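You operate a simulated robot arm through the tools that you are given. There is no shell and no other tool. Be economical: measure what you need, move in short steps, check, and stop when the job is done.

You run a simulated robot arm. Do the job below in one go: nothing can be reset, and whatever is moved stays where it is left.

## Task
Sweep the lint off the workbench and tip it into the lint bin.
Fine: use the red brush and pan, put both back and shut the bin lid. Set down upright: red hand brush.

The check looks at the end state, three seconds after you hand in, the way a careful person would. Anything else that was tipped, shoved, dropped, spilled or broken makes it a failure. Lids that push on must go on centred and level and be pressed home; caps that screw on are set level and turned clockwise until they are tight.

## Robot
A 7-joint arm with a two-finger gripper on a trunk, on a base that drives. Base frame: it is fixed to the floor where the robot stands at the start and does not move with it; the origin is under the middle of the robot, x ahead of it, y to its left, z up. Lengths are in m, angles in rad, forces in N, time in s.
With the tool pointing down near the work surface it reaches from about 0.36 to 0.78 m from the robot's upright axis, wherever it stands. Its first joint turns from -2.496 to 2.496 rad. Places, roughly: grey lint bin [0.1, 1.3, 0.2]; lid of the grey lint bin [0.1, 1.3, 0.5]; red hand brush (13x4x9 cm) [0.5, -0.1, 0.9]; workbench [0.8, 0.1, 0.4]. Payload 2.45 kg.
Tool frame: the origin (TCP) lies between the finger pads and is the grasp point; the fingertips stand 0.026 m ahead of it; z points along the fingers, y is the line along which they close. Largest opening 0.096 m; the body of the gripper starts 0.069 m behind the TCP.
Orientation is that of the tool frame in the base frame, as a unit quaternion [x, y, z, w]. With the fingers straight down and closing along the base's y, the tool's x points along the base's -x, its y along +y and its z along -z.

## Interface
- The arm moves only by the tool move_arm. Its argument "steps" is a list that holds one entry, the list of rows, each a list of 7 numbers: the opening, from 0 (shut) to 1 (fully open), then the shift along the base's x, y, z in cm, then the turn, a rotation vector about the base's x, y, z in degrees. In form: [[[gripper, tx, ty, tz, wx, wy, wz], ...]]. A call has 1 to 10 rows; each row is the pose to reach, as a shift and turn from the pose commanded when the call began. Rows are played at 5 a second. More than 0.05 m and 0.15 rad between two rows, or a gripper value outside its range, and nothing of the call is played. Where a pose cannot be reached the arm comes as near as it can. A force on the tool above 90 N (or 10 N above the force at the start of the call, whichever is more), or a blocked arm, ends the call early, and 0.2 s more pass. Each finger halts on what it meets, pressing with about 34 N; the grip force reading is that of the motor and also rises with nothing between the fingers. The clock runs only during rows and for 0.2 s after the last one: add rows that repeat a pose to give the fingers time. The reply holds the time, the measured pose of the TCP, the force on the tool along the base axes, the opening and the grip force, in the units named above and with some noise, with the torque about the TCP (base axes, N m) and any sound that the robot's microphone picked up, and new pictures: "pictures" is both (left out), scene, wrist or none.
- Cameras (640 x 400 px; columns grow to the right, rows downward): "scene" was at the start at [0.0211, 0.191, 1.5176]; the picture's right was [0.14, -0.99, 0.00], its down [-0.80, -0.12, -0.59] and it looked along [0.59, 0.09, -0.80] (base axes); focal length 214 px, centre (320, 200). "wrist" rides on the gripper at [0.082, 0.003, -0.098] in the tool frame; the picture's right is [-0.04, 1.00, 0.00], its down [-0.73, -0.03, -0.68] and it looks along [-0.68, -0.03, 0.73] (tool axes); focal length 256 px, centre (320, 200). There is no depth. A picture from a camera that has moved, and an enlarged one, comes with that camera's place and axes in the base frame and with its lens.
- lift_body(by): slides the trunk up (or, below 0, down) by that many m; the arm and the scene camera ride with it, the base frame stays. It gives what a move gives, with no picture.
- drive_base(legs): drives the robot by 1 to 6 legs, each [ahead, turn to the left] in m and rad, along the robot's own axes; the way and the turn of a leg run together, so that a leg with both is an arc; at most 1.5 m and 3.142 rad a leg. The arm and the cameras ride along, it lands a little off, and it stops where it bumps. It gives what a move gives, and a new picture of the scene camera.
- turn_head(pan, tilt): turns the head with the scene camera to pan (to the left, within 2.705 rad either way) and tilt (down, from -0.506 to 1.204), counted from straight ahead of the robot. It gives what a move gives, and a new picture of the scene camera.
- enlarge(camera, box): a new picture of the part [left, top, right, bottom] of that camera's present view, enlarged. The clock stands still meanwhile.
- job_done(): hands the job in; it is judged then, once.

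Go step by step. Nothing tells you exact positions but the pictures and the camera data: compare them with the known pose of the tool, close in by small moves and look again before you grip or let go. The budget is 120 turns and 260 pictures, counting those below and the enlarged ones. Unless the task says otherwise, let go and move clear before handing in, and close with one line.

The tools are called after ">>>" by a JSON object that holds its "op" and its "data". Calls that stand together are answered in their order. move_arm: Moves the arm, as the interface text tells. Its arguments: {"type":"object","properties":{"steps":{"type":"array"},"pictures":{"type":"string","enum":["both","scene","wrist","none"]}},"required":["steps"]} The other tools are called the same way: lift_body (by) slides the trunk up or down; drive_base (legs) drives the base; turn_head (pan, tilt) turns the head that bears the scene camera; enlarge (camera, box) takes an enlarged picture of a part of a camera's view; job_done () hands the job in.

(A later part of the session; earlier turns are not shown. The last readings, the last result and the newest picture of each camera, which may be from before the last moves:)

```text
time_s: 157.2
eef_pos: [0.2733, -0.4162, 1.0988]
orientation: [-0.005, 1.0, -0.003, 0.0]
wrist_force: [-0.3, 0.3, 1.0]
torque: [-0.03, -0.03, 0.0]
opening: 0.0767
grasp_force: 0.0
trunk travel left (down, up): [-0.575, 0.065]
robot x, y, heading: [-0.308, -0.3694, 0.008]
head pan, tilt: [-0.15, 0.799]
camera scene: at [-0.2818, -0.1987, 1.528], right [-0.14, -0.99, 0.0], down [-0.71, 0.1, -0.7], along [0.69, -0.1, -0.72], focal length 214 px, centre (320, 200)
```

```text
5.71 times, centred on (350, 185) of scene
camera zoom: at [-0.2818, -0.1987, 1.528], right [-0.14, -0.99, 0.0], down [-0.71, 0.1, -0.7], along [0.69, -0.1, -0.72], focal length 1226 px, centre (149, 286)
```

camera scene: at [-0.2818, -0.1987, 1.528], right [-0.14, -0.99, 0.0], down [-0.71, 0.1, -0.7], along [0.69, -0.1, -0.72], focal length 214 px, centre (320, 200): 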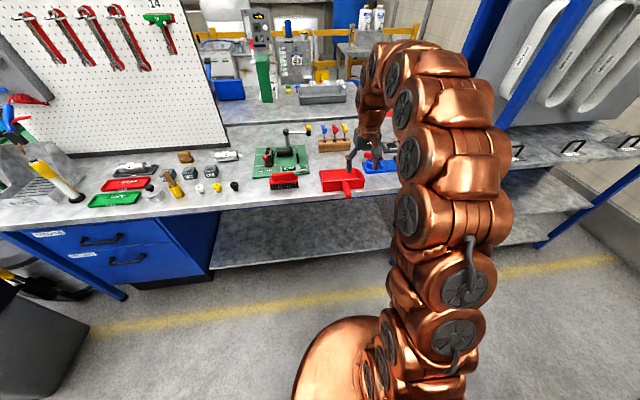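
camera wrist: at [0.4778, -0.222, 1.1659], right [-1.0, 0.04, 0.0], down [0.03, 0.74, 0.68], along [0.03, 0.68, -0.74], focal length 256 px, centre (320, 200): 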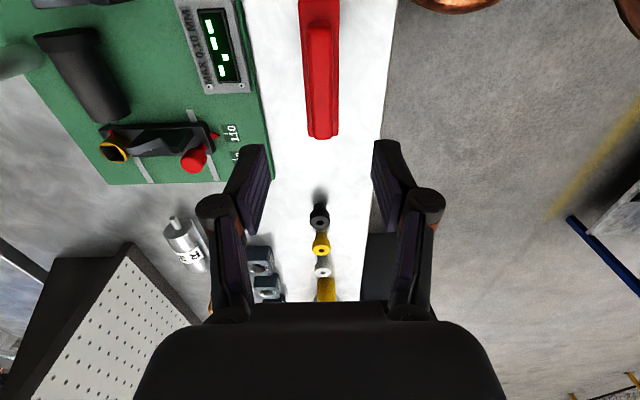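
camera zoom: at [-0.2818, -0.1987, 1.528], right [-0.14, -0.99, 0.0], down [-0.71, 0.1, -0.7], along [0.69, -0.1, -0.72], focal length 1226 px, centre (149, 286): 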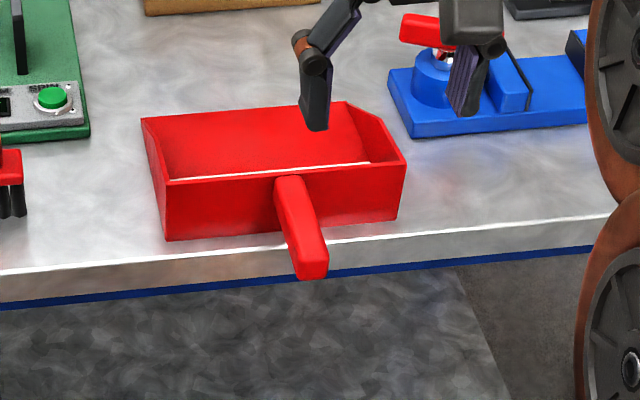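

The handle is nearly horizontal, from x≈0.325 to 0.405 at y≈−0.405, centre z≈0.898, about 2.1 cm wide. Turning the tool horizontal now.

>>> {"op": "move_arm", "data": {"steps": [[[0.6, 0, 0.1, 0, 0, -8.5, 0], [0.6, 0, 0.2, 0, 0, -17, 0], [0.6, 0, 0.3, 0, 0, -25.5, 0], [0.6, 0, 0.4, 0, 0, -34, 0], [0.6, 0, 0.5, 0, 0, -42.5, 0], [0.6, 0, 0.6, 0, 0, -51, 0], [0.6, 0, 0.7, 0, 0, -59.5, 0], [0.6, 0, 0.8, 0, 0, -68, 0], [0.6, 0, 0.9, 0, 0, -76.5, 0], [0.6, 0, 1, 0, 0, -85, 0]]], "pictures": "both"}}

```text
time_s: 159.4
eef_pos: [0.3471, -0.4318, 1.1346]
orientation: [-0.001, 0.737, -0.004, 0.676]
wrist_force: [0.2, 0.6, 0.3]
torque: [-0.02, 0.0, 0.01]
opening: 0.0576
grasp_force: 0.1
out of reach, approached as far as the arm can: row 8, 9, 10
trunk travel left (down, up): [-0.575, 0.065]
robot x, y, heading: [-0.3051, -0.3674, 0.005]
head pan, tilt: [-0.15, 0.799]
camera scene: at [-0.2811, -0.2, 1.5281], right [-0.14, -0.99, 0.0], down [-0.71, 0.1, -0.7], along [0.69, -0.1, -0.72], focal length 214 px, centre (320, 200)
camera wrist: at [0.2438, -0.4287, 1.0601], right [0.01, 1.0, 0.03], down [-0.61, -0.02, 0.79], along [0.79, -0.03, 0.61], focal length 256 px, centre (320, 200)
```

scene: 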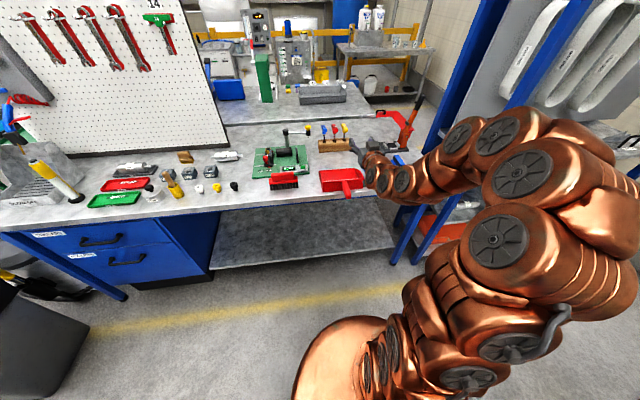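
wrist: 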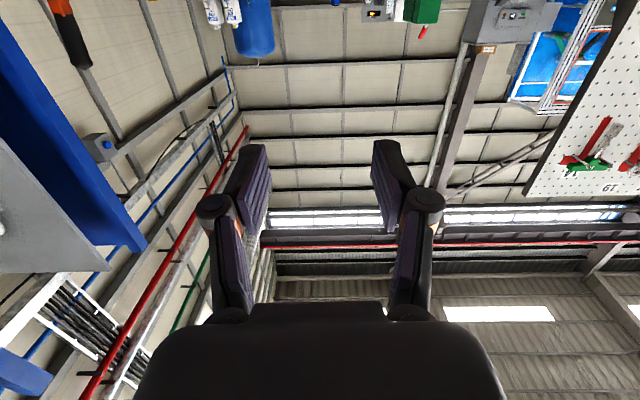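

The tool is nearly horizontal, pointing about 5° down. I'll back the base 8 cm so I can come down in front of the handle end.

>>> {"op": "drive_base", "data": {"legs": [[-0.08, 0]]}}

>>> {"op": "move_arm", "data": {"steps": [[[0.6, 0, 1, -4, 0, 0, 0], [0.6, 0, 2, -8, 0, 0, 0], [0.6, 0, 2.5, -12, 0, 0, 0], [0.6, 0, 2.6, -16, 0, 0, 0], [0.6, 0, 2.6, -20, 0, 0, 0], [0.6, 0, 2.6, -23.5, 0, 0, 0]]], "pictures": "both"}}

>>> {"op": "enlarge", "data": {"camera": "scene", "box": [300, 130, 400, 200]}}

```text
time_s: 160.5
eef_pos: [0.2663, -0.4304, 1.1326]
orientation: [-0.002, 0.738, -0.003, 0.675]
wrist_force: [-0.4, 1.1, -0.6]
torque: [0.03, -0.04, -0.01]
opening: 0.0578
grasp_force: 0.0
trunk travel left (down, up): [-0.575, 0.065]
robot x, y, heading: [-0.3858, -0.3686, 0.011]
head pan, tilt: [-0.15, 0.799]
camera scene: at [-0.3625, -0.2001, 1.5281], right [-0.14, -0.99, 0.0], down [-0.71, 0.1, -0.7], along [0.69, -0.1, -0.72], focal length 214 px, centre (320, 200)
```

scene: 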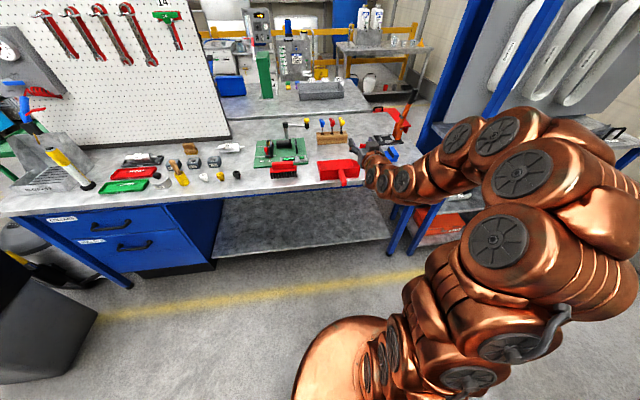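

```text
time_s: 161.9
eef_pos: [0.2706, -0.3987, 0.9076]
orientation: [-0.021, 0.738, -0.001, 0.674]
wrist_force: [2.5, -5.7, 0.9]
torque: [0.09, 0.23, 0.47]
opening: 0.0576
grasp_force: 0.0
out of reach, approached as far as the arm can: row 1, 2, 3, 4, 5, 6
trunk travel left (down, up): [-0.575, 0.065]
robot x, y, heading: [-0.3903, -0.3659, 0.013]
head pan, tilt: [-0.15, 0.799]
camera scene: at [-0.3632, -0.2006, 1.5282], right [-0.14, -0.99, 0.0], down [-0.71, 0.1, -0.7], along [0.69, -0.1, -0.72], focal length 214 px, centre (320, 200)
camera wrist: at [0.166, -0.4008, 0.835], right [-0.02, 1.0, 0.01], down [-0.61, -0.02, 0.79], along [0.79, 0.01, 0.61], focal length 256 px, centre (320, 200)
```

scene: 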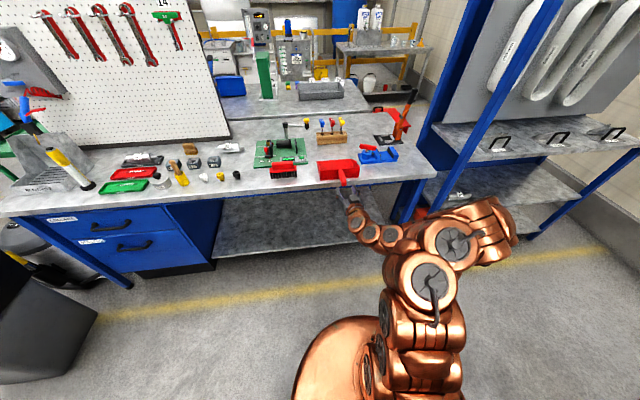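
wrist: 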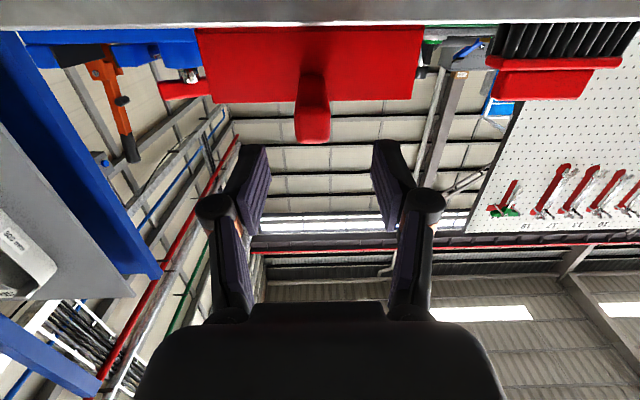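

```text
5.71 times, centred on (350, 165) of scene
camera zoom: at [-0.3632, -0.2006, 1.5282], right [-0.14, -0.99, 0.0], down [-0.71, 0.1, -0.7], along [0.69, -0.1, -0.72], focal length 1226 px, centre (149, 400)
```

zoom: 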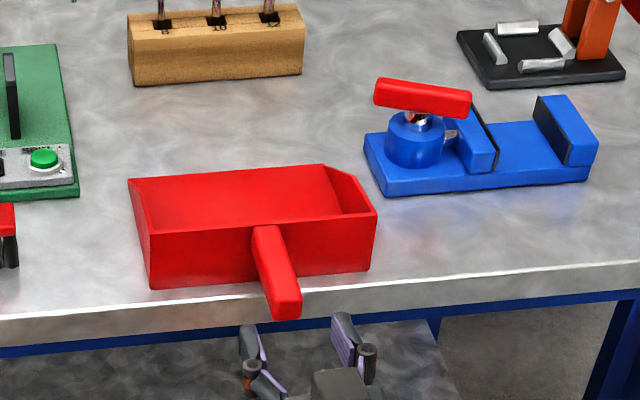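

The wrist camera, now looking up from below, shows the handle end centred at z≈0.898, y≈−0.404. I'll align and move forward over the handle.

>>> {"op": "move_arm", "data": {"steps": [[[0.6, 1, -0.5, -0.3, 0, 0, 0], [0.6, 3, -0.5, -0.8, 0, 0, 0], [0.6, 5, -0.5, -0.8, 0, 0, 0], [0.6, 6.5, -0.5, -0.8, 0, 0, 0]]], "pictures": "both"}}

>>> {"op": "enlarge", "data": {"camera": "scene", "box": [300, 130, 400, 200]}}

```text
time_s: 162.9
eef_pos: [0.3389, -0.4121, 0.8993]
orientation: [-0.001, 0.738, -0.004, 0.675]
wrist_force: [-0.3, -0.4, 0.5]
torque: [0.02, 0.02, -0.02]
opening: 0.0574
grasp_force: 0.1
trunk travel left (down, up): [-0.575, 0.065]
robot x, y, heading: [-0.3872, -0.3661, 0.009]
head pan, tilt: [-0.15, 0.799]
camera scene: at [-0.3628, -0.2003, 1.5281], right [-0.14, -0.99, 0.0], down [-0.71, 0.1, -0.7], along [0.69, -0.1, -0.72], focal length 214 px, centre (320, 200)
camera wrist: at [0.2351, -0.4105, 0.8266], right [0.01, 1.0, 0.03], down [-0.61, -0.02, 0.79], along [0.79, -0.02, 0.61], focal length 256 px, centre (320, 200)
```

scene: 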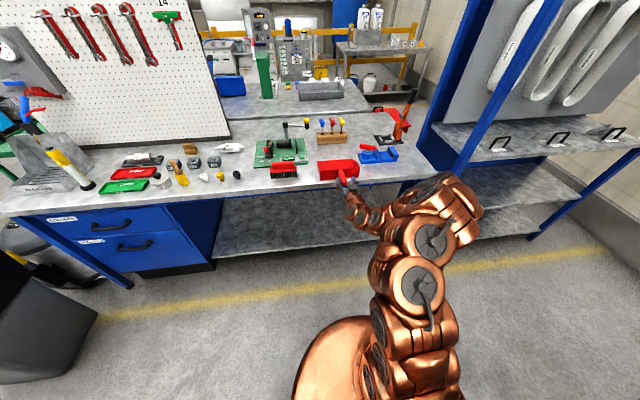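
wrist: 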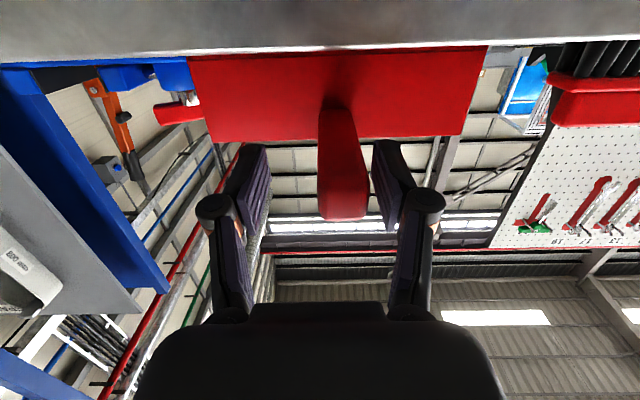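

```text
5.71 times, centred on (350, 165) of scene
camera zoom: at [-0.3628, -0.2003, 1.5281], right [-0.14, -0.99, 0.0], down [-0.71, 0.1, -0.7], along [0.69, -0.1, -0.72], focal length 1226 px, centre (149, 400)
```

zoom: 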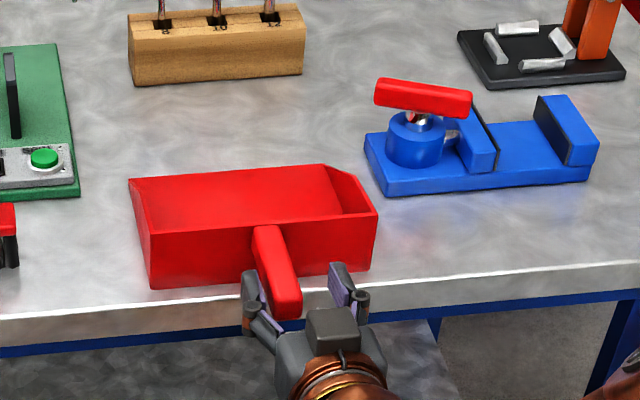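

>>> {"op": "move_arm", "data": {"steps": [[[0.6, 0, 0.7, 0, 0, 0, 0], [0.6, 1.5, 0.7, 0, 0, 0, 0], [0.6, 2.9, 0.7, 0, 0, 0, 0]]], "pictures": "wrist"}}

>>> {"op": "enlarge", "data": {"camera": "scene", "box": [300, 130, 400, 200]}}

```text
time_s: 163.7
eef_pos: [0.3683, -0.4059, 0.9006]
orientation: [-0.001, 0.738, -0.004, 0.675]
wrist_force: [0.0, 0.3, 0.7]
torque: [0.0, 0.02, 0.02]
opening: 0.0575
grasp_force: 0.0
trunk travel left (down, up): [-0.575, 0.065]
robot x, y, heading: [-0.3911, -0.3698, 0.009]
head pan, tilt: [-0.15, 0.799]
camera wrist: at [0.2642, -0.4032, 0.8272], right [0.01, 1.0, 0.03], down [-0.61, -0.02, 0.79], along [0.79, -0.02, 0.61], focal length 256 px, centre (320, 200)
```

wrist: 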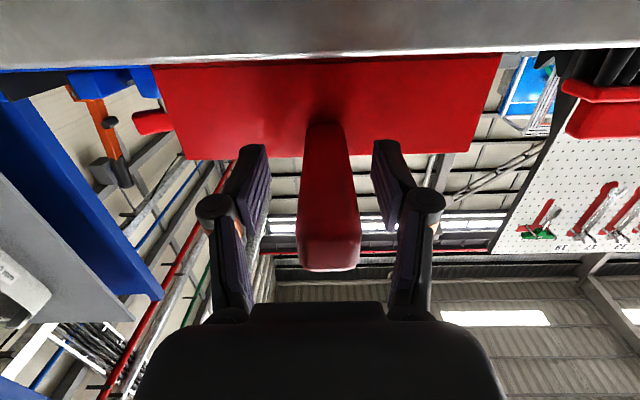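

```text
5.71 times, centred on (350, 165) of scene
camera zoom: at [-0.3628, -0.2002, 1.5281], right [-0.14, -0.99, 0.0], down [-0.71, 0.1, -0.7], along [0.69, -0.1, -0.72], focal length 1226 px, centre (149, 400)
```

zoom: 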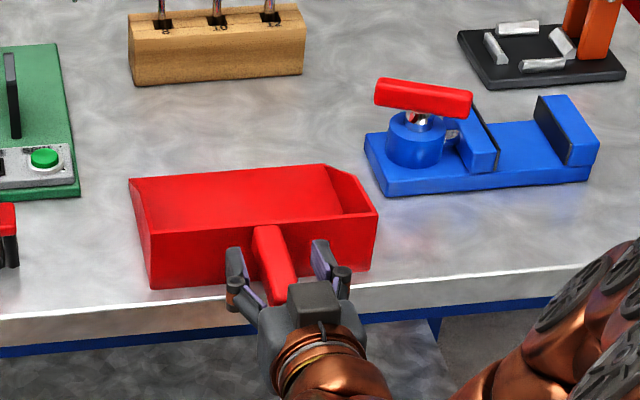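

Aligned. Closing on the handle.

>>> {"op": "move_arm", "data": {"steps": [[[0.45, 0, 0.2, 0, 0, 0, 0], [0.3, 0, 0.2, 0, 0, 0, 0], [0.15, 0, 0.2, 0, 0, 0, 0], [0, 0, 0.2, 0, 0, 0, 0], [0, 0, 0.2, 0, 0, 0, 0], [0, 0, 0.2, 0, 0, 0, 0], [0, 0, 0.2, 0, 0, 0, 0]]], "pictures": "wrist"}}

```text
time_s: 165.3
eef_pos: [0.3699, -0.4033, 0.9007]
orientation: [-0.002, 0.738, -0.004, 0.675]
wrist_force: [2.5, 1.6, 0.8]
torque: [0.29, -0.01, -0.01]
opening: 0.0235
grasp_force: 33.8
trunk travel left (down, up): [-0.575, 0.065]
robot x, y, heading: [-0.3911, -0.3668, 0.013]
head pan, tilt: [-0.15, 0.799]
camera wrist: at [0.2643, -0.4007, 0.8267], right [0.01, 1.0, 0.03], down [-0.61, -0.02, 0.79], along [0.79, -0.02, 0.61], focal length 256 px, centre (320, 200)
```

wrist: 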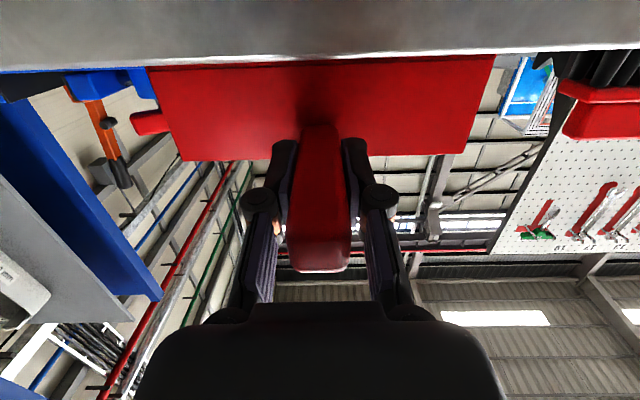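

Held at 23.5 mm. I'll lift a little and check the pan stays level.

>>> {"op": "move_arm", "data": {"steps": [[[0, 0, 0, 1, 0, 0, 0], [0, 0, 0, 2.5, 0, -1.5, 0], [0, 0, 0, 4, 0, -3, 0], [0, 0, 0, 6, 0, -5, 0]]], "pictures": "wrist"}}

>>> {"op": "enlarge", "data": {"camera": "scene", "box": [280, 110, 400, 200]}}

```text
time_s: 166.3
eef_pos: [0.3695, -0.4048, 0.9602]
orientation: [-0.002, 0.708, -0.004, 0.706]
wrist_force: [0.0, 0.7, -1.5]
torque: [0.0, 0.15, -0.01]
opening: 0.0235
grasp_force: 34.4
trunk travel left (down, up): [-0.575, 0.065]
robot x, y, heading: [-0.3872, -0.3693, 0.017]
head pan, tilt: [-0.15, 0.799]
camera wrist: at [0.2713, -0.4023, 0.8777], right [0.0, 1.0, 0.03], down [-0.68, -0.02, 0.74], along [0.74, -0.02, 0.68], focal length 256 px, centre (320, 200)
```

wrist: 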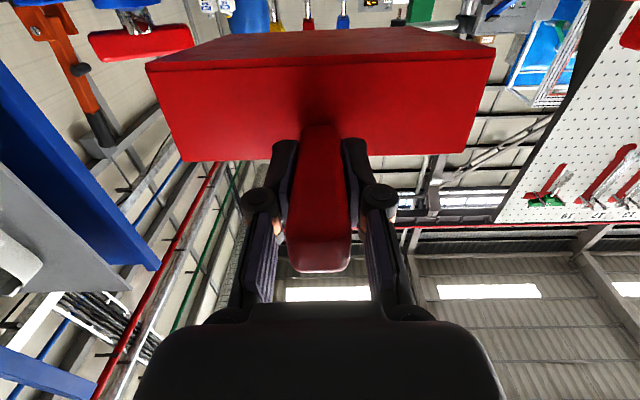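

```text
4.44 times, centred on (340, 155) of scene
camera zoom: at [-0.3625, -0.2001, 1.5281], right [-0.14, -0.99, 0.0], down [-0.71, 0.1, -0.7], along [0.69, -0.1, -0.72], focal length 953 px, centre (231, 400)
```

zoom: 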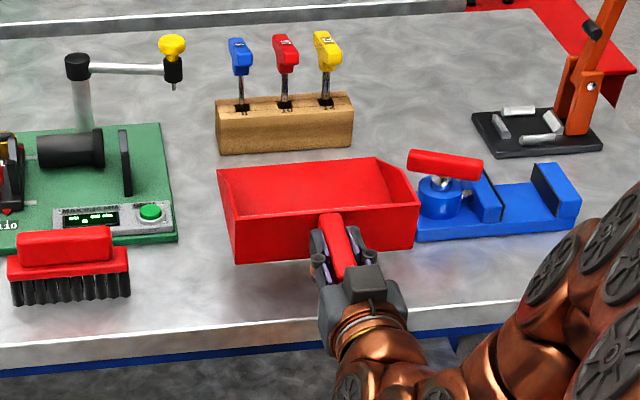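

The pan is secure with its mouth tilted up about 5°. I'll raise it, reverse clear of the bench, and drive to the bin's −x side.

>>> {"op": "move_arm", "data": {"steps": [[[0, 0, 0, 3, 0, 0, 0], [0, 0, 0, 6, 0, 0, 0], [0, 0, 0, 9, 0, 0, 0], [0, 0, 0, 12, 0, 0, 0]]], "pictures": "none"}}

>>> {"op": "drive_base", "data": {"legs": [[-0.21, 0]]}}

```text
time_s: 167.3
eef_pos: [0.367, -0.4041, 1.0804]
orientation: [-0.001, 0.708, -0.003, 0.706]
wrist_force: [-0.6, 0.4, -1.9]
torque: [-0.04, 0.13, -0.01]
opening: 0.0233
grasp_force: 34.2
trunk travel left (down, up): [-0.575, 0.065]
robot x, y, heading: [-0.3871, -0.3703, 0.013]
head pan, tilt: [-0.15, 0.799]
```

```text
time_s: 168.9
eef_pos: [0.1603, -0.4059, 1.0812]
orientation: [-0.003, 0.708, -0.003, 0.706]
wrist_force: [-0.2, 0.9, -2.0]
torque: [-0.02, 0.16, -0.02]
opening: 0.0233
grasp_force: 33.8
trunk travel left (down, up): [-0.575, 0.065]
robot x, y, heading: [-0.5925, -0.3706, 0.015]
head pan, tilt: [-0.15, 0.799]
camera scene: at [-0.569, -0.2029, 1.5281], right [-0.14, -0.99, 0.0], down [-0.71, 0.1, -0.7], along [0.69, -0.09, -0.72], focal length 214 px, centre (320, 200)
```

scene: 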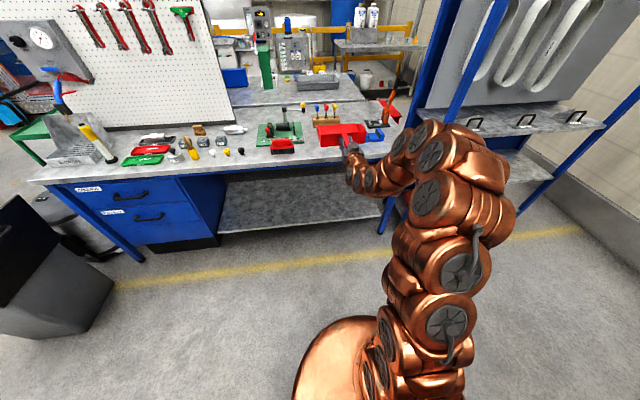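

>>> {"op": "drive_base", "data": {"legs": [[0, 1.556], [0.875, 0], [0.872, 0], [0, -1.571]]}}

```text
time_s: 185.5
eef_pos: [0.1801, 1.3568, 1.0808]
orientation: [0.009, 0.708, -0.015, 0.706]
wrist_force: [-0.4, 0.4, -2.2]
torque: [0.01, 0.14, 0.0]
opening: 0.0233
grasp_force: 34.1
trunk travel left (down, up): [-0.575, 0.065]
robot x, y, heading: [-0.5722, 1.4162, -0.016]
head pan, tilt: [-0.15, 0.799]
camera scene: at [-0.5426, 1.5837, 1.5281], right [-0.17, -0.99, 0.0], down [-0.71, 0.12, -0.7], along [0.69, -0.12, -0.72], focal length 214 px, centre (320, 200)
```

scene: 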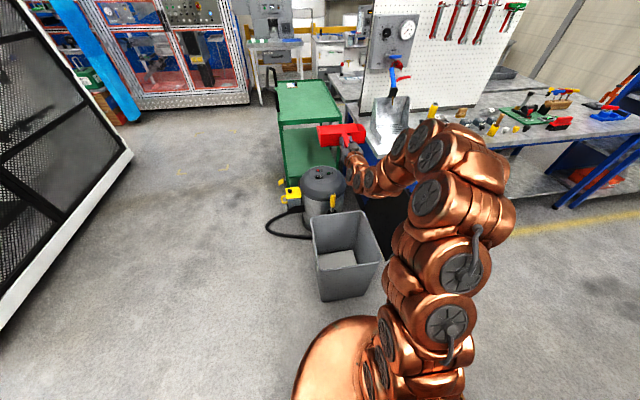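

I'm beside the bin. Backing 10 cm and lowering the trunk so the pan is over the bin.

>>> {"op": "drive_base", "data": {"legs": [[-0.11, 0]]}}

>>> {"op": "lift_body", "data": {"by": -0.3}}

>>> {"op": "turn_head", "data": {"pan": -0.1, "tilt": 0.75}}

```text
time_s: 186.8
eef_pos: [0.0633, 1.3576, 1.0803]
orientation: [0.01, 0.708, -0.017, 0.706]
wrist_force: [-0.2, 0.0, -1.2]
torque: [0.02, 0.15, -0.01]
opening: 0.0233
grasp_force: 34.4
trunk travel left (down, up): [-0.575, 0.065]
robot x, y, heading: [-0.6913, 1.4193, -0.021]
head pan, tilt: [-0.15, 0.799]
camera scene: at [-0.6584, 1.586, 1.5281], right [-0.17, -0.99, 0.0], down [-0.71, 0.12, -0.7], along [0.69, -0.12, -0.72], focal length 214 px, centre (320, 200)
```

scene: 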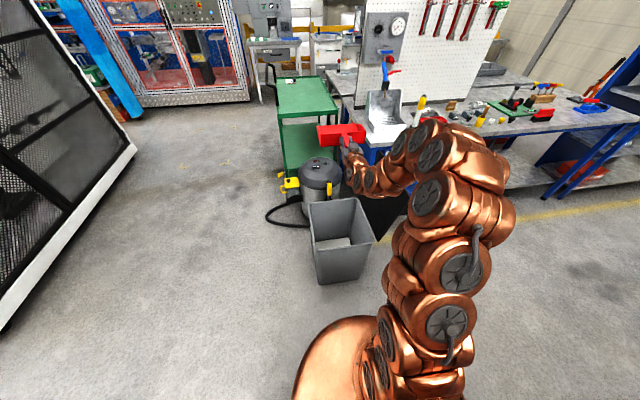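

```text
time_s: 189.8
eef_pos: [0.0647, 1.3574, 0.7796]
orientation: [0.011, 0.708, -0.016, 0.706]
wrist_force: [0.4, 0.1, -0.9]
torque: [-0.01, 0.16, 0.0]
opening: 0.0234
grasp_force: 34.4
trunk travel left (down, up): [-0.275, 0.365]
robot x, y, heading: [-0.6908, 1.4199, -0.025]
head pan, tilt: [-0.15, 0.799]
```

```text
time_s: 190.4
eef_pos: [0.0634, 1.3569, 0.7794]
orientation: [0.01, 0.708, -0.016, 0.706]
wrist_force: [0.1, 0.2, -1.7]
torque: [0.02, 0.14, -0.05]
opening: 0.0233
grasp_force: 33.9
trunk travel left (down, up): [-0.275, 0.365]
robot x, y, heading: [-0.6869, 1.4196, -0.014]
head pan, tilt: [-0.099, 0.75]
camera scene: at [-0.6558, 1.5897, 1.2321], right [-0.12, -0.99, 0.0], down [-0.68, 0.08, -0.73], along [0.73, -0.09, -0.68], focal length 214 px, centre (320, 200)
```

scene: 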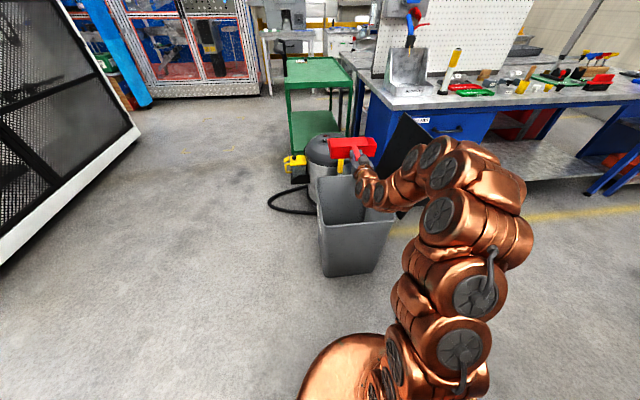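

Over the bin. Tipping now, by rotating the tool downward.

>>> {"op": "move_arm", "data": {"steps": [[[0, 0, 0, 0, 0, 8, 0], [0, 0, 0, 0, 0, 16, 0], [0, 0, 0, -0.5, 0, 24, 0], [0, 0, 0, -1, 0, 32, 0], [0, 0, 0, -1.5, 0, 40, 0], [0, 0, 0, -2, 0, 48, 0], [0, 0, 0, -2.5, 0, 56, 0]]], "pictures": "both"}}

```text
time_s: 192.0
eef_pos: [0.0641, 1.3561, 0.7546]
orientation: [0.001, 0.957, -0.019, 0.291]
wrist_force: [0.7, 1.0, -0.9]
torque: [0.01, 0.03, 0.02]
opening: 0.0234
grasp_force: 34.1
trunk travel left (down, up): [-0.275, 0.365]
robot x, y, heading: [-0.6882, 1.4195, -0.02]
head pan, tilt: [-0.099, 0.75]
camera scene: at [-0.6559, 1.5898, 1.2321], right [-0.12, -0.99, 0.0], down [-0.68, 0.08, -0.73], along [0.73, -0.09, -0.68], focal length 214 px, centre (320, 200)
camera wrist: at [-0.0582, 1.3624, 0.7903], right [0.05, 1.0, -0.01], down [0.23, 0.0, 0.97], along [0.97, -0.05, -0.23], focal length 256 px, centre (320, 200)
```

scene: 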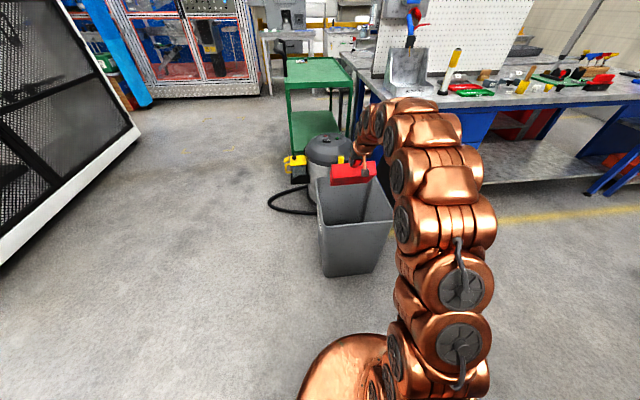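
wrist: 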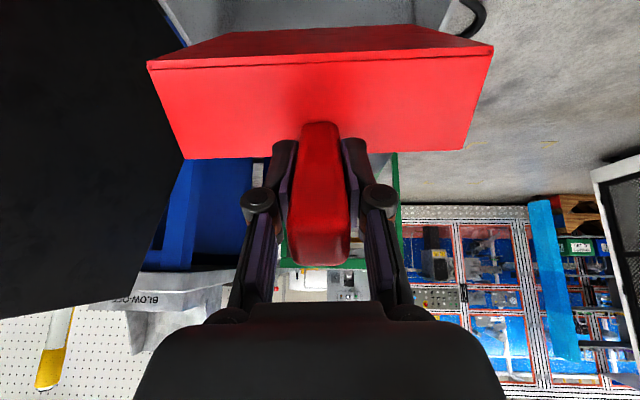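

>>> {"op": "move_arm", "data": {"steps": [[[0, 0, 0, -0.5, 0, 8, 0], [0, 0, 0, -1, 0, 16, 0], [0, 0, 0, -1.5, 0, 24, 0], [0, 0, 0, -2, 0, 30, 0], [0, 0, 0, -1, 0, 30, 0], [0, 0, 0, -2, 0, 30, 0], [0, 0, 0, -2, 0, 30, 0], [0, 0, 0, -2, 0, 30, 0]]], "pictures": "both"}}

>>> {"op": "enlarge", "data": {"camera": "scene", "box": [290, 120, 430, 290]}}

```text
time_s: 193.8
eef_pos: [0.0618, 1.3565, 0.7345]
orientation: [-0.003, 0.999, -0.019, 0.033]
wrist_force: [-0.8, -0.3, -1.4]
torque: [0.01, -0.02, 0.0]
opening: 0.0233
grasp_force: 33.9
trunk travel left (down, up): [-0.275, 0.365]
robot x, y, heading: [-0.6917, 1.4188, -0.018]
head pan, tilt: [-0.099, 0.75]
camera scene: at [-0.6558, 1.5897, 1.2321], right [-0.12, -0.99, 0.0], down [-0.68, 0.08, -0.73], along [0.73, -0.09, -0.68], focal length 214 px, centre (320, 200)
camera wrist: at [-0.0249, 1.3622, 0.8269], right [0.04, 1.0, -0.04], down [0.69, 0.0, 0.73], along [0.73, -0.05, -0.69], focal length 256 px, centre (320, 200)
```

scene: 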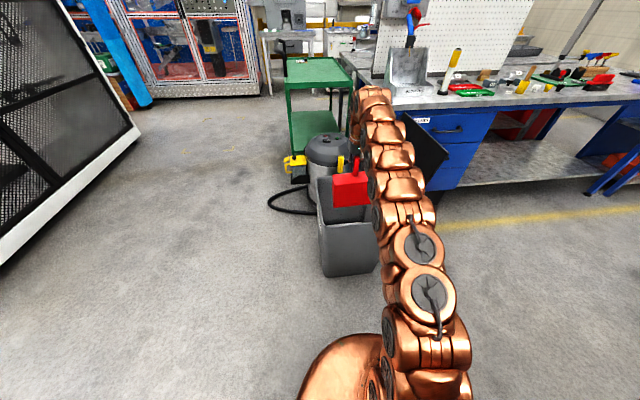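
wrist: 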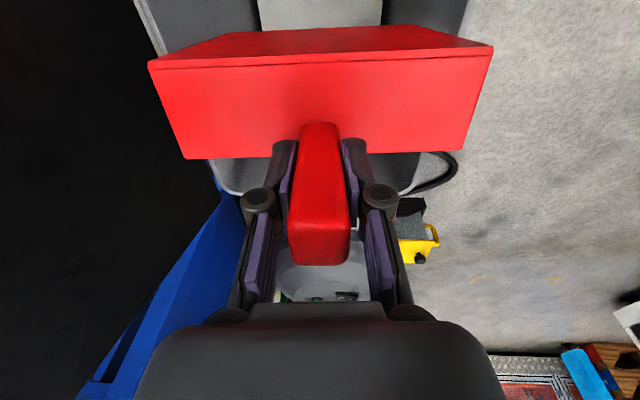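

```text
2.35 times, centred on (360, 205) of scene
camera zoom: at [-0.6558, 1.5897, 1.2321], right [-0.12, -0.99, 0.0], down [-0.68, 0.08, -0.73], along [0.73, -0.09, -0.68], focal length 505 px, centre (226, 188)
```

zoom: 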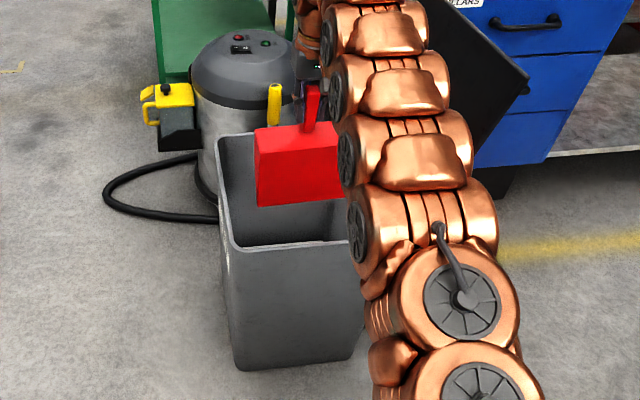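

The pan is vertical over the bin. I'll raise it, level it again and look inside the pan and bin.

>>> {"op": "move_arm", "data": {"steps": [[[0, 0, 0, 4, 0, 0, 0], [0, 0, 0, 8, 0, -6, 0], [0, 0, 0, 11, 0, -14, 0], [0, 0, 0, 13, 0, -22, 0], [0, 0, 0, 14, 0, -30, 0], [0, 0, 0, 14, 0, -38, 0], [0, 0, 0, 14, 0, -46, 0], [0, 0, 0, 14, 0, -54, 0], [0, 0, 0, 14, 0, -62, 0], [0, 0, 0, 14, 0, -70, 0]]], "pictures": "none"}}

>>> {"op": "move_arm", "data": {"steps": [[[0, 0, 0, 0, 0, -8, 0], [0, 0, 0, 0, 0, -16, 0]]], "pictures": "scene"}}

>>> {"op": "enlarge", "data": {"camera": "scene", "box": [290, 100, 430, 290]}}

```text
time_s: 196.0
eef_pos: [0.0638, 1.3572, 0.8751]
orientation: [0.008, 0.799, -0.017, 0.601]
wrist_force: [0.0, 0.5, -1.9]
torque: [0.0, 0.14, -0.02]
opening: 0.0233
grasp_force: 34.5
trunk travel left (down, up): [-0.275, 0.365]
robot x, y, heading: [-0.6901, 1.4203, -0.025]
head pan, tilt: [-0.099, 0.75]
```

```text
time_s: 196.6
eef_pos: [0.063, 1.3573, 0.8762]
orientation: [0.01, 0.707, -0.015, 0.707]
wrist_force: [-0.6, 0.0, -1.8]
torque: [0.04, 0.17, 0.01]
opening: 0.0233
grasp_force: 33.7
trunk travel left (down, up): [-0.275, 0.365]
robot x, y, heading: [-0.6906, 1.4207, -0.02]
head pan, tilt: [-0.099, 0.75]
camera scene: at [-0.6559, 1.5898, 1.2321], right [-0.12, -0.99, 0.0], down [-0.68, 0.08, -0.73], along [0.73, -0.09, -0.68], focal length 214 px, centre (320, 200)
```

scene: 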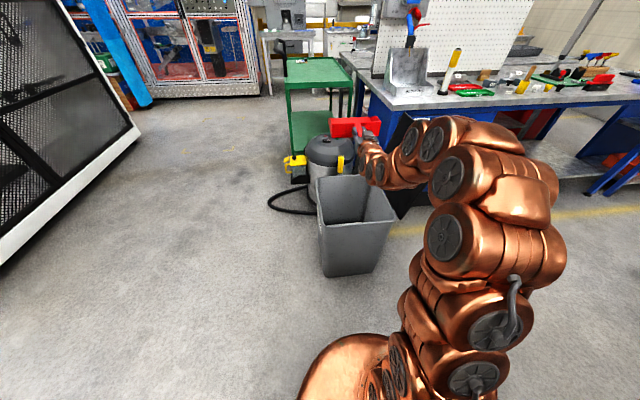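

```text
2.11 times, centred on (360, 195) of scene
camera zoom: at [-0.6559, 1.5898, 1.2321], right [-0.12, -0.99, 0.0], down [-0.68, 0.08, -0.73], along [0.73, -0.09, -0.68], focal length 452 px, centre (236, 210)
```

zoom: 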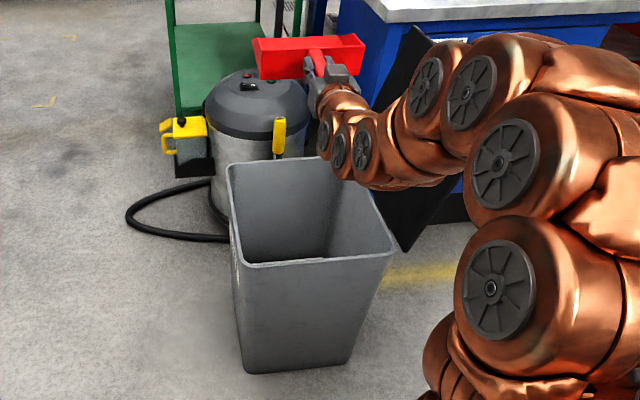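

>>> {"op": "lift_body", "data": {"by": 0.3}}

>>> {"op": "turn_head", "data": {"pan": -0.1, "tilt": 0.8}}

>>> {"op": "enlarge", "data": {"camera": "scene", "box": [290, 100, 430, 290]}}

```text
time_s: 199.6
eef_pos: [0.0644, 1.357, 1.175]
orientation: [0.01, 0.708, -0.016, 0.706]
wrist_force: [-0.6, -0.4, -2.0]
torque: [-0.01, 0.11, 0.0]
opening: 0.0236
grasp_force: 34.0
trunk travel left (down, up): [-0.575, 0.065]
robot x, y, heading: [-0.6892, 1.4209, -0.025]
head pan, tilt: [-0.099, 0.75]
```

```text
time_s: 200.2
eef_pos: [0.0628, 1.3587, 1.1744]
orientation: [0.011, 0.708, -0.017, 0.706]
wrist_force: [0.2, 0.4, -2.2]
torque: [0.02, 0.16, -0.02]
opening: 0.0236
grasp_force: 33.8
trunk travel left (down, up): [-0.575, 0.065]
robot x, y, heading: [-0.6894, 1.4176, -0.023]
head pan, tilt: [-0.099, 0.799]
camera scene: at [-0.6579, 1.59, 1.5281], right [-0.12, -0.99, 0.0], down [-0.71, 0.09, -0.7], along [0.69, -0.08, -0.72], focal length 214 px, centre (320, 200)
```

scene: 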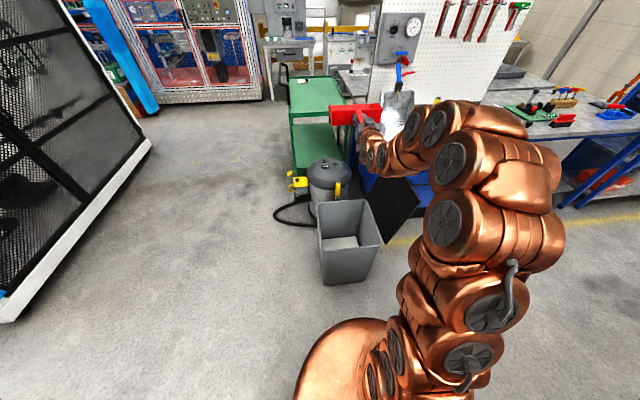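

```text
2.11 times, centred on (360, 195) of scene
camera zoom: at [-0.6579, 1.59, 1.5281], right [-0.12, -0.99, 0.0], down [-0.71, 0.09, -0.7], along [0.69, -0.08, -0.72], focal length 452 px, centre (236, 210)
```

zoom: 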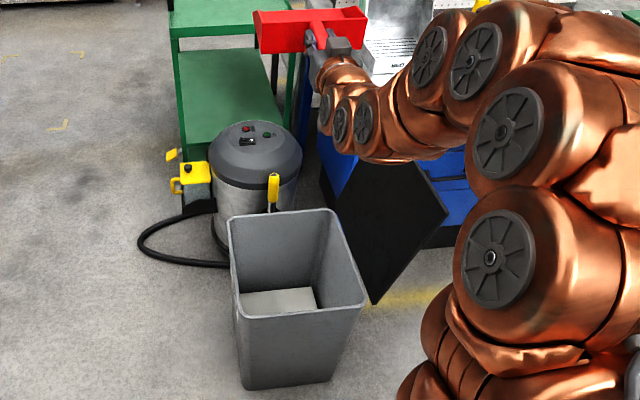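

>>> {"op": "move_arm", "data": {"steps": [[[0, 0, 0, -4, 0, 6, 0], [0, 0, 0, -8, 0, 12, 0], [0, 0, 0, -12, 0, 18, 0], [0, 0, 0, -15, 0, 25, 0]]], "pictures": "none"}}

>>> {"op": "enlarge", "data": {"camera": "scene", "box": [310, 90, 430, 190]}}

```text
time_s: 201.2
eef_pos: [0.0613, 1.355, 1.0245]
orientation: [0.007, 0.845, -0.017, 0.535]
wrist_force: [0.0, -0.3, -1.0]
torque: [0.03, 0.14, 0.0]
opening: 0.0234
grasp_force: 34.3
trunk travel left (down, up): [-0.575, 0.065]
robot x, y, heading: [-0.6899, 1.4186, -0.023]
head pan, tilt: [-0.099, 0.799]
```

```text
4.00 times, centred on (370, 140) of scene
camera zoom: at [-0.6581, 1.59, 1.5281], right [-0.12, -0.99, 0.0], down [-0.71, 0.09, -0.7], along [0.69, -0.08, -0.72], focal length 858 px, centre (120, 440)
```

zoom: 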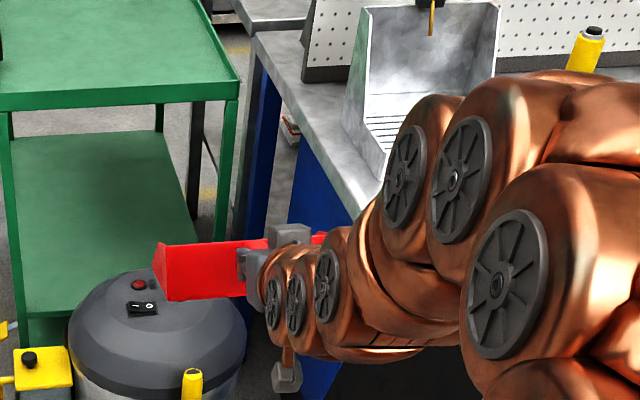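

I'll check the pan's inside once it's back on the bench. Levelling and driving back.

>>> {"op": "move_arm", "data": {"steps": [[[0, 0, 0, 2, 0, -7, 0], [0, 0, 0, 4, 0, -14, 0], [0, 0, 0, 5, 0, -21, 0], [0, 0, 0, 5.5, 0, -25, 0]]], "pictures": "none"}}

>>> {"op": "drive_base", "data": {"legs": [[0, -1.492], [0.9, 0], [0.893, 0], [0, 1.515]]}}

```text
time_s: 202.2
eef_pos: [0.0627, 1.3573, 1.0797]
orientation: [0.01, 0.707, -0.014, 0.707]
wrist_force: [-0.1, -0.6, -1.8]
torque: [0.02, 0.15, -0.01]
opening: 0.0234
grasp_force: 33.6
trunk travel left (down, up): [-0.575, 0.065]
robot x, y, heading: [-0.6922, 1.4189, -0.019]
head pan, tilt: [-0.099, 0.799]
```

```text
time_s: 218.8
eef_pos: [0.2378, -0.4001, 1.0784]
orientation: [-0.024, 0.708, 0.017, 0.706]
wrist_force: [0.9, -0.1, -1.3]
torque: [0.0, 0.14, 0.0]
opening: 0.0234
grasp_force: 34.3
trunk travel left (down, up): [-0.575, 0.065]
robot x, y, heading: [-0.5191, -0.4128, 0.074]
head pan, tilt: [-0.099, 0.799]
camera scene: at [-0.5024, -0.236, 1.5281], right [-0.03, -1.0, 0.0], down [-0.72, 0.02, -0.7], along [0.7, -0.02, -0.72], focal length 214 px, centre (320, 200)
```

scene: 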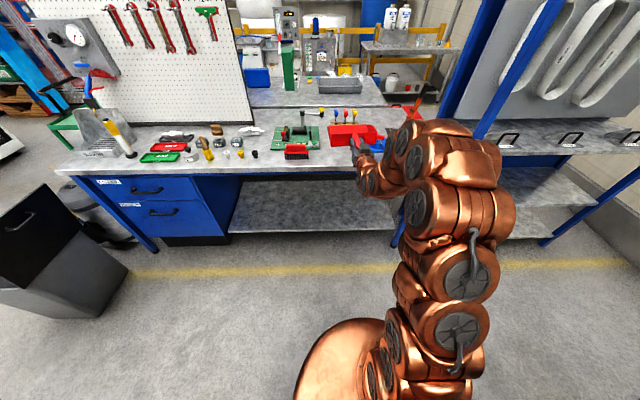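

>>> {"op": "drive_base", "data": {"legs": [[0, -0.058], [0.13, 0]]}}

```text
time_s: 220.5
eef_pos: [0.3662, -0.4414, 1.0794]
orientation: [-0.002, 0.708, -0.003, 0.706]
wrist_force: [-0.5, 0.5, -1.6]
torque: [-0.02, 0.18, -0.02]
opening: 0.0234
grasp_force: 34.2
trunk travel left (down, up): [-0.575, 0.065]
robot x, y, heading: [-0.3872, -0.4114, 0.017]
head pan, tilt: [-0.099, 0.799]
camera scene: at [-0.3624, -0.2354, 1.5281], right [-0.08, -1.0, 0.0], down [-0.71, 0.06, -0.7], along [0.69, -0.06, -0.72], focal length 214 px, centre (320, 200)
```

scene: 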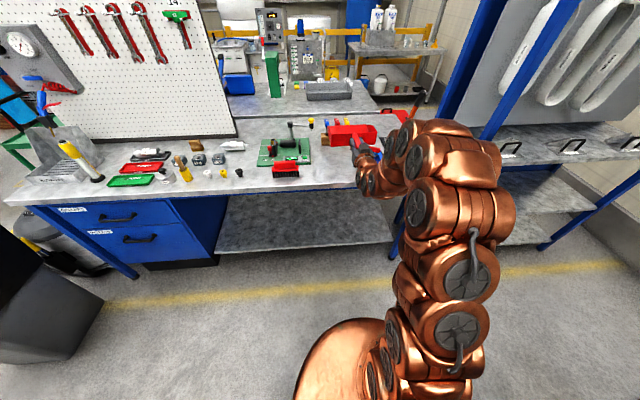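

Orientation matches the pick-up pose. I'll shift 3.8 cm in y and lower to the recorded pose.

>>> {"op": "move_arm", "data": {"steps": [[[0, 0.2, 2, 0, 0, 0, 0], [0, 0.4, 3.8, 0, 0, 0, 0], [0, 0.4, 3.8, -4, 0, 0, 0], [0, 0.4, 3.8, -8, 0, 1, 0], [0, 0.4, 3.8, -12, 0, 3, 0], [0, 0.4, 3.8, -15, 0, 5, 0], [0, 0.4, 3.8, -16.5, 0, 5, 0]]], "pictures": "none"}}

>>> {"op": "enlarge", "data": {"camera": "scene", "box": [270, 110, 400, 200]}}

```text
time_s: 222.1
eef_pos: [0.3701, -0.4031, 0.9126]
orientation: [-0.002, 0.738, -0.003, 0.674]
wrist_force: [0.3, -0.7, -0.6]
torque: [0.03, 0.14, -0.03]
opening: 0.0231
grasp_force: 33.8
trunk travel left (down, up): [-0.575, 0.065]
robot x, y, heading: [-0.3875, -0.4083, 0.011]
head pan, tilt: [-0.099, 0.799]
```

```text
4.44 times, centred on (335, 155) of scene
camera zoom: at [-0.3624, -0.2354, 1.5281], right [-0.08, -1.0, 0.0], down [-0.71, 0.06, -0.7], along [0.69, -0.06, -0.72], focal length 953 px, centre (253, 400)
```

zoom: 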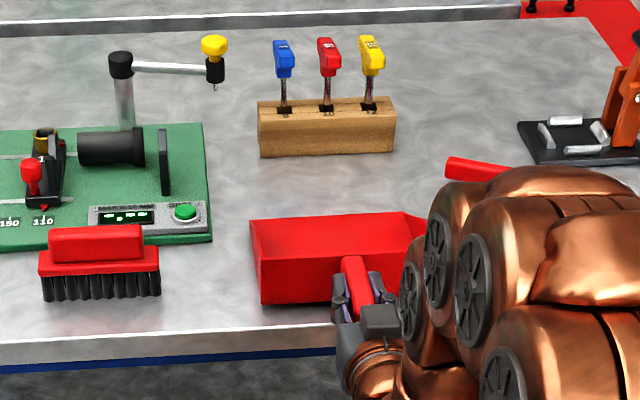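

>>> {"op": "move_arm", "data": {"steps": [[[0, 0, 0, -0.6, 0, 0, 0], [0, 0, 0, -1.0, 0, 0, 0], [0, 0, 0, -1.3, 0, 0, 0], [0.15, 0, 0, -1.3, 0, 0, 0], [0.3, 0, 0, -1.2, 0, 0, 0], [0.45, 0, 0, -1.2, 0, 0, 0], [0.6, 0, 0, -1.2, 0, 0, 0], [0.6, 0, 0, -1.2, 0, 0, 0]]], "pictures": "wrist"}}

```text
time_s: 223.9
eef_pos: [0.3706, -0.4016, 0.9028]
orientation: [-0.003, 0.738, -0.002, 0.675]
wrist_force: [0.3, 0.3, -0.8]
torque: [0.0, 0.0, 0.0]
opening: 0.0577
grasp_force: 0.1
trunk travel left (down, up): [-0.575, 0.065]
robot x, y, heading: [-0.3895, -0.4084, 0.016]
head pan, tilt: [-0.099, 0.799]
camera wrist: at [0.2663, -0.3996, 0.8292], right [0.0, 1.0, 0.03], down [-0.61, -0.02, 0.79], along [0.79, -0.02, 0.61], focal length 256 px, centre (320, 200)
```

wrist: 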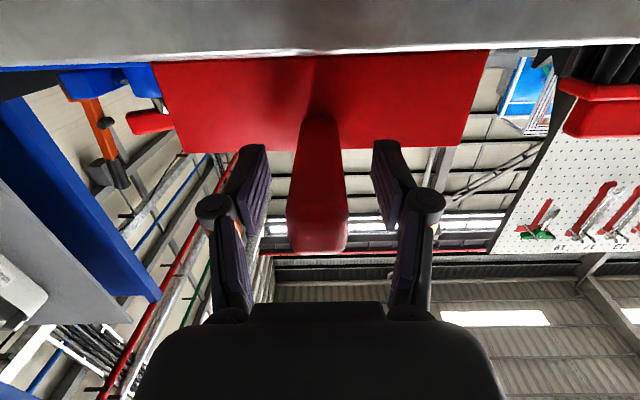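

The pan is down and released. I'll back the base straight out.

>>> {"op": "drive_base", "data": {"legs": [[-0.21, 0]]}}

>>> {"op": "enlarge", "data": {"camera": "scene", "box": [270, 90, 400, 180]}}

```text
time_s: 225.5
eef_pos: [0.1627, -0.4035, 0.9033]
orientation: [-0.005, 0.739, 0.0, 0.674]
wrist_force: [-0.3, 0.1, -0.1]
torque: [0.0, -0.02, -0.02]
opening: 0.0573
grasp_force: 0.0
trunk travel left (down, up): [-0.575, 0.065]
robot x, y, heading: [-0.5951, -0.409, 0.016]
head pan, tilt: [-0.099, 0.799]
camera scene: at [-0.571, -0.2388, 1.5281], right [-0.08, -1.0, 0.0], down [-0.71, 0.06, -0.7], along [0.69, -0.06, -0.72], focal length 214 px, centre (320, 200)
```

scene: 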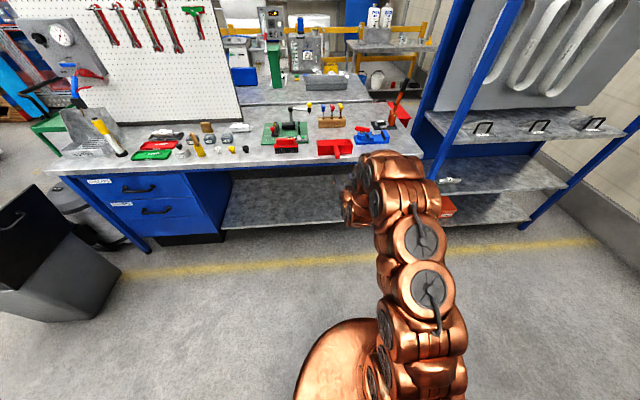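

```text
4.44 times, centred on (335, 135) of scene
camera zoom: at [-0.571, -0.2388, 1.5281], right [-0.08, -1.0, 0.0], down [-0.71, 0.06, -0.7], along [0.69, -0.06, -0.72], focal length 953 px, centre (253, 489)
```

zoom: 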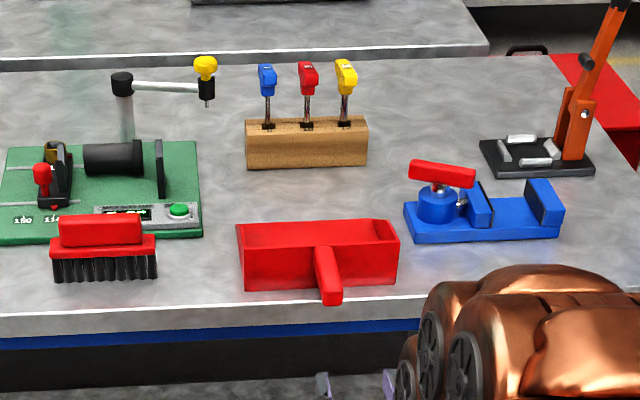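

The pan is back in place. I'll turn the tool down again, which also lets the wrist camera look into the pan.

>>> {"op": "move_arm", "data": {"steps": [[[0.8, 0, 0, 4, 0, 0, 0], [0.8, 0, 0, 8, 0, 8, 0], [0.8, 0, 0, 12, 0, 16, 0], [0.8, 0, 0, 16, 0, 24, 0], [0.8, 0, 0, 20, 0, 32, 0], [0.8, 0, 0, 22, 0, 40, 0], [0.8, 0, 0, 22, 0, 48, 0], [0.8, 0, 0, 22, 0, 56, 0], [0.8, 0, 0, 22, 0, 64, 0], [0.8, 0, 0, 22, 0, 72, 0]]], "pictures": "none"}}

>>> {"op": "move_arm", "data": {"steps": [[[0.8, 0, 0, 0, 0, 7, 0], [0.8, 0, 0, 0, 0, 13, 0]]], "pictures": "wrist"}}

>>> {"op": "turn_head", "data": {"pan": -0.1, "tilt": 0.7}}

```text
time_s: 227.7
eef_pos: [0.1617, -0.4051, 1.1242]
orientation: [-0.003, 0.994, 0.001, 0.113]
wrist_force: [-1.6, 0.3, 1.9]
torque: [0.02, -0.07, 0.01]
opening: 0.0769
grasp_force: 0.2
trunk travel left (down, up): [-0.575, 0.065]
robot x, y, heading: [-0.5984, -0.4121, 0.014]
head pan, tilt: [-0.099, 0.799]
```

```text
time_s: 228.3
eef_pos: [0.1622, -0.4044, 1.1229]
orientation: [-0.003, 0.997, 0.001, 0.082]
wrist_force: [0.4, 0.0, 0.8]
torque: [-0.01, -0.04, -0.03]
opening: 0.0767
grasp_force: 0.0
out of reach, approached as far as the arm can: row 1, 2
trunk travel left (down, up): [-0.575, 0.065]
robot x, y, heading: [-0.5962, -0.4135, 0.017]
head pan, tilt: [-0.099, 0.799]
camera wrist: at [0.0669, -0.4024, 1.2062], right [0.03, 1.0, 0.01], down [0.61, -0.03, 0.79], along [0.79, -0.02, -0.61], focal length 256 px, centre (320, 200)
```

wrist: 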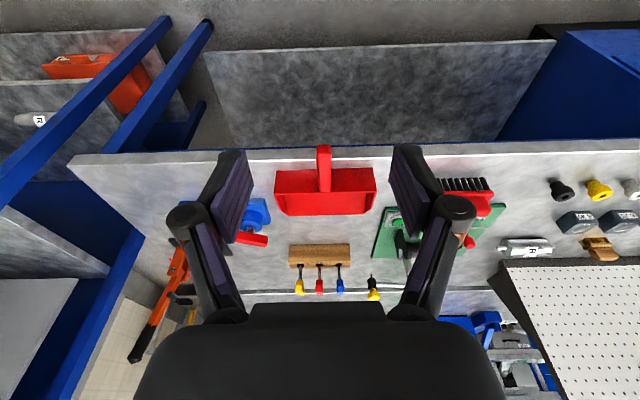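

```text
time_s: 229.0
eef_pos: [0.1641, -0.4051, 1.1224]
orientation: [-0.004, 0.997, 0.0, 0.083]
wrist_force: [0.4, -0.5, 0.3]
torque: [0.01, 0.02, -0.02]
opening: 0.077
grasp_force: 0.0
trunk travel left (down, up): [-0.575, 0.065]
robot x, y, heading: [-0.5954, -0.4123, 0.016]
head pan, tilt: [-0.099, 0.7]
camera scene: at [-0.5668, -0.2392, 1.5363], right [-0.08, -1.0, 0.0], down [-0.64, 0.05, -0.76], along [0.76, -0.06, -0.64], focal length 214 px, centre (320, 200)
```

scene: 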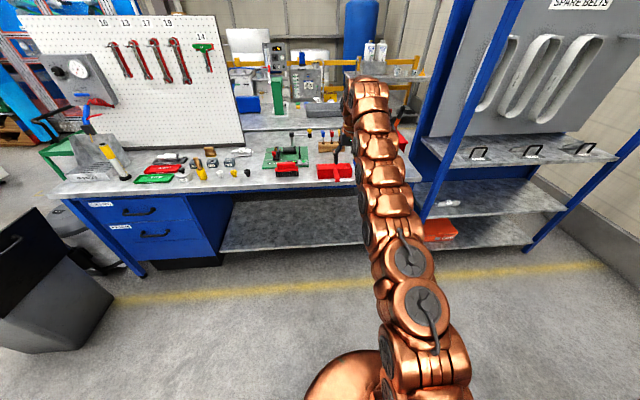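

>>> {"op": "enlarge", "data": {"camera": "wrist", "box": [240, 130, 420, 300]}}

```text
2.35 times, centred on (330, 215) of wrist
camera zoom: at [0.0675, -0.4024, 1.2054], right [0.03, 1.0, 0.01], down [0.61, -0.03, 0.79], along [0.79, -0.02, -0.61], focal length 602 px, centre (296, 165)
```

zoom: 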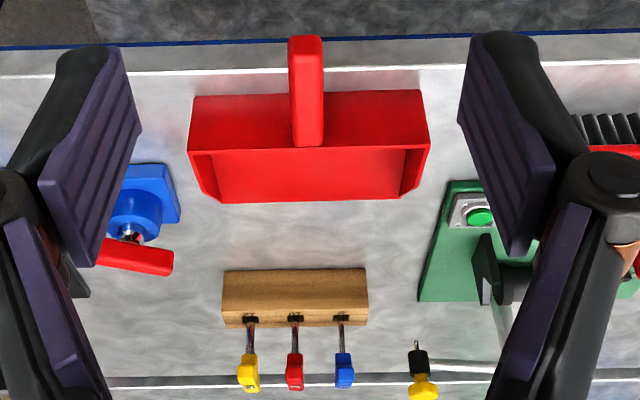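

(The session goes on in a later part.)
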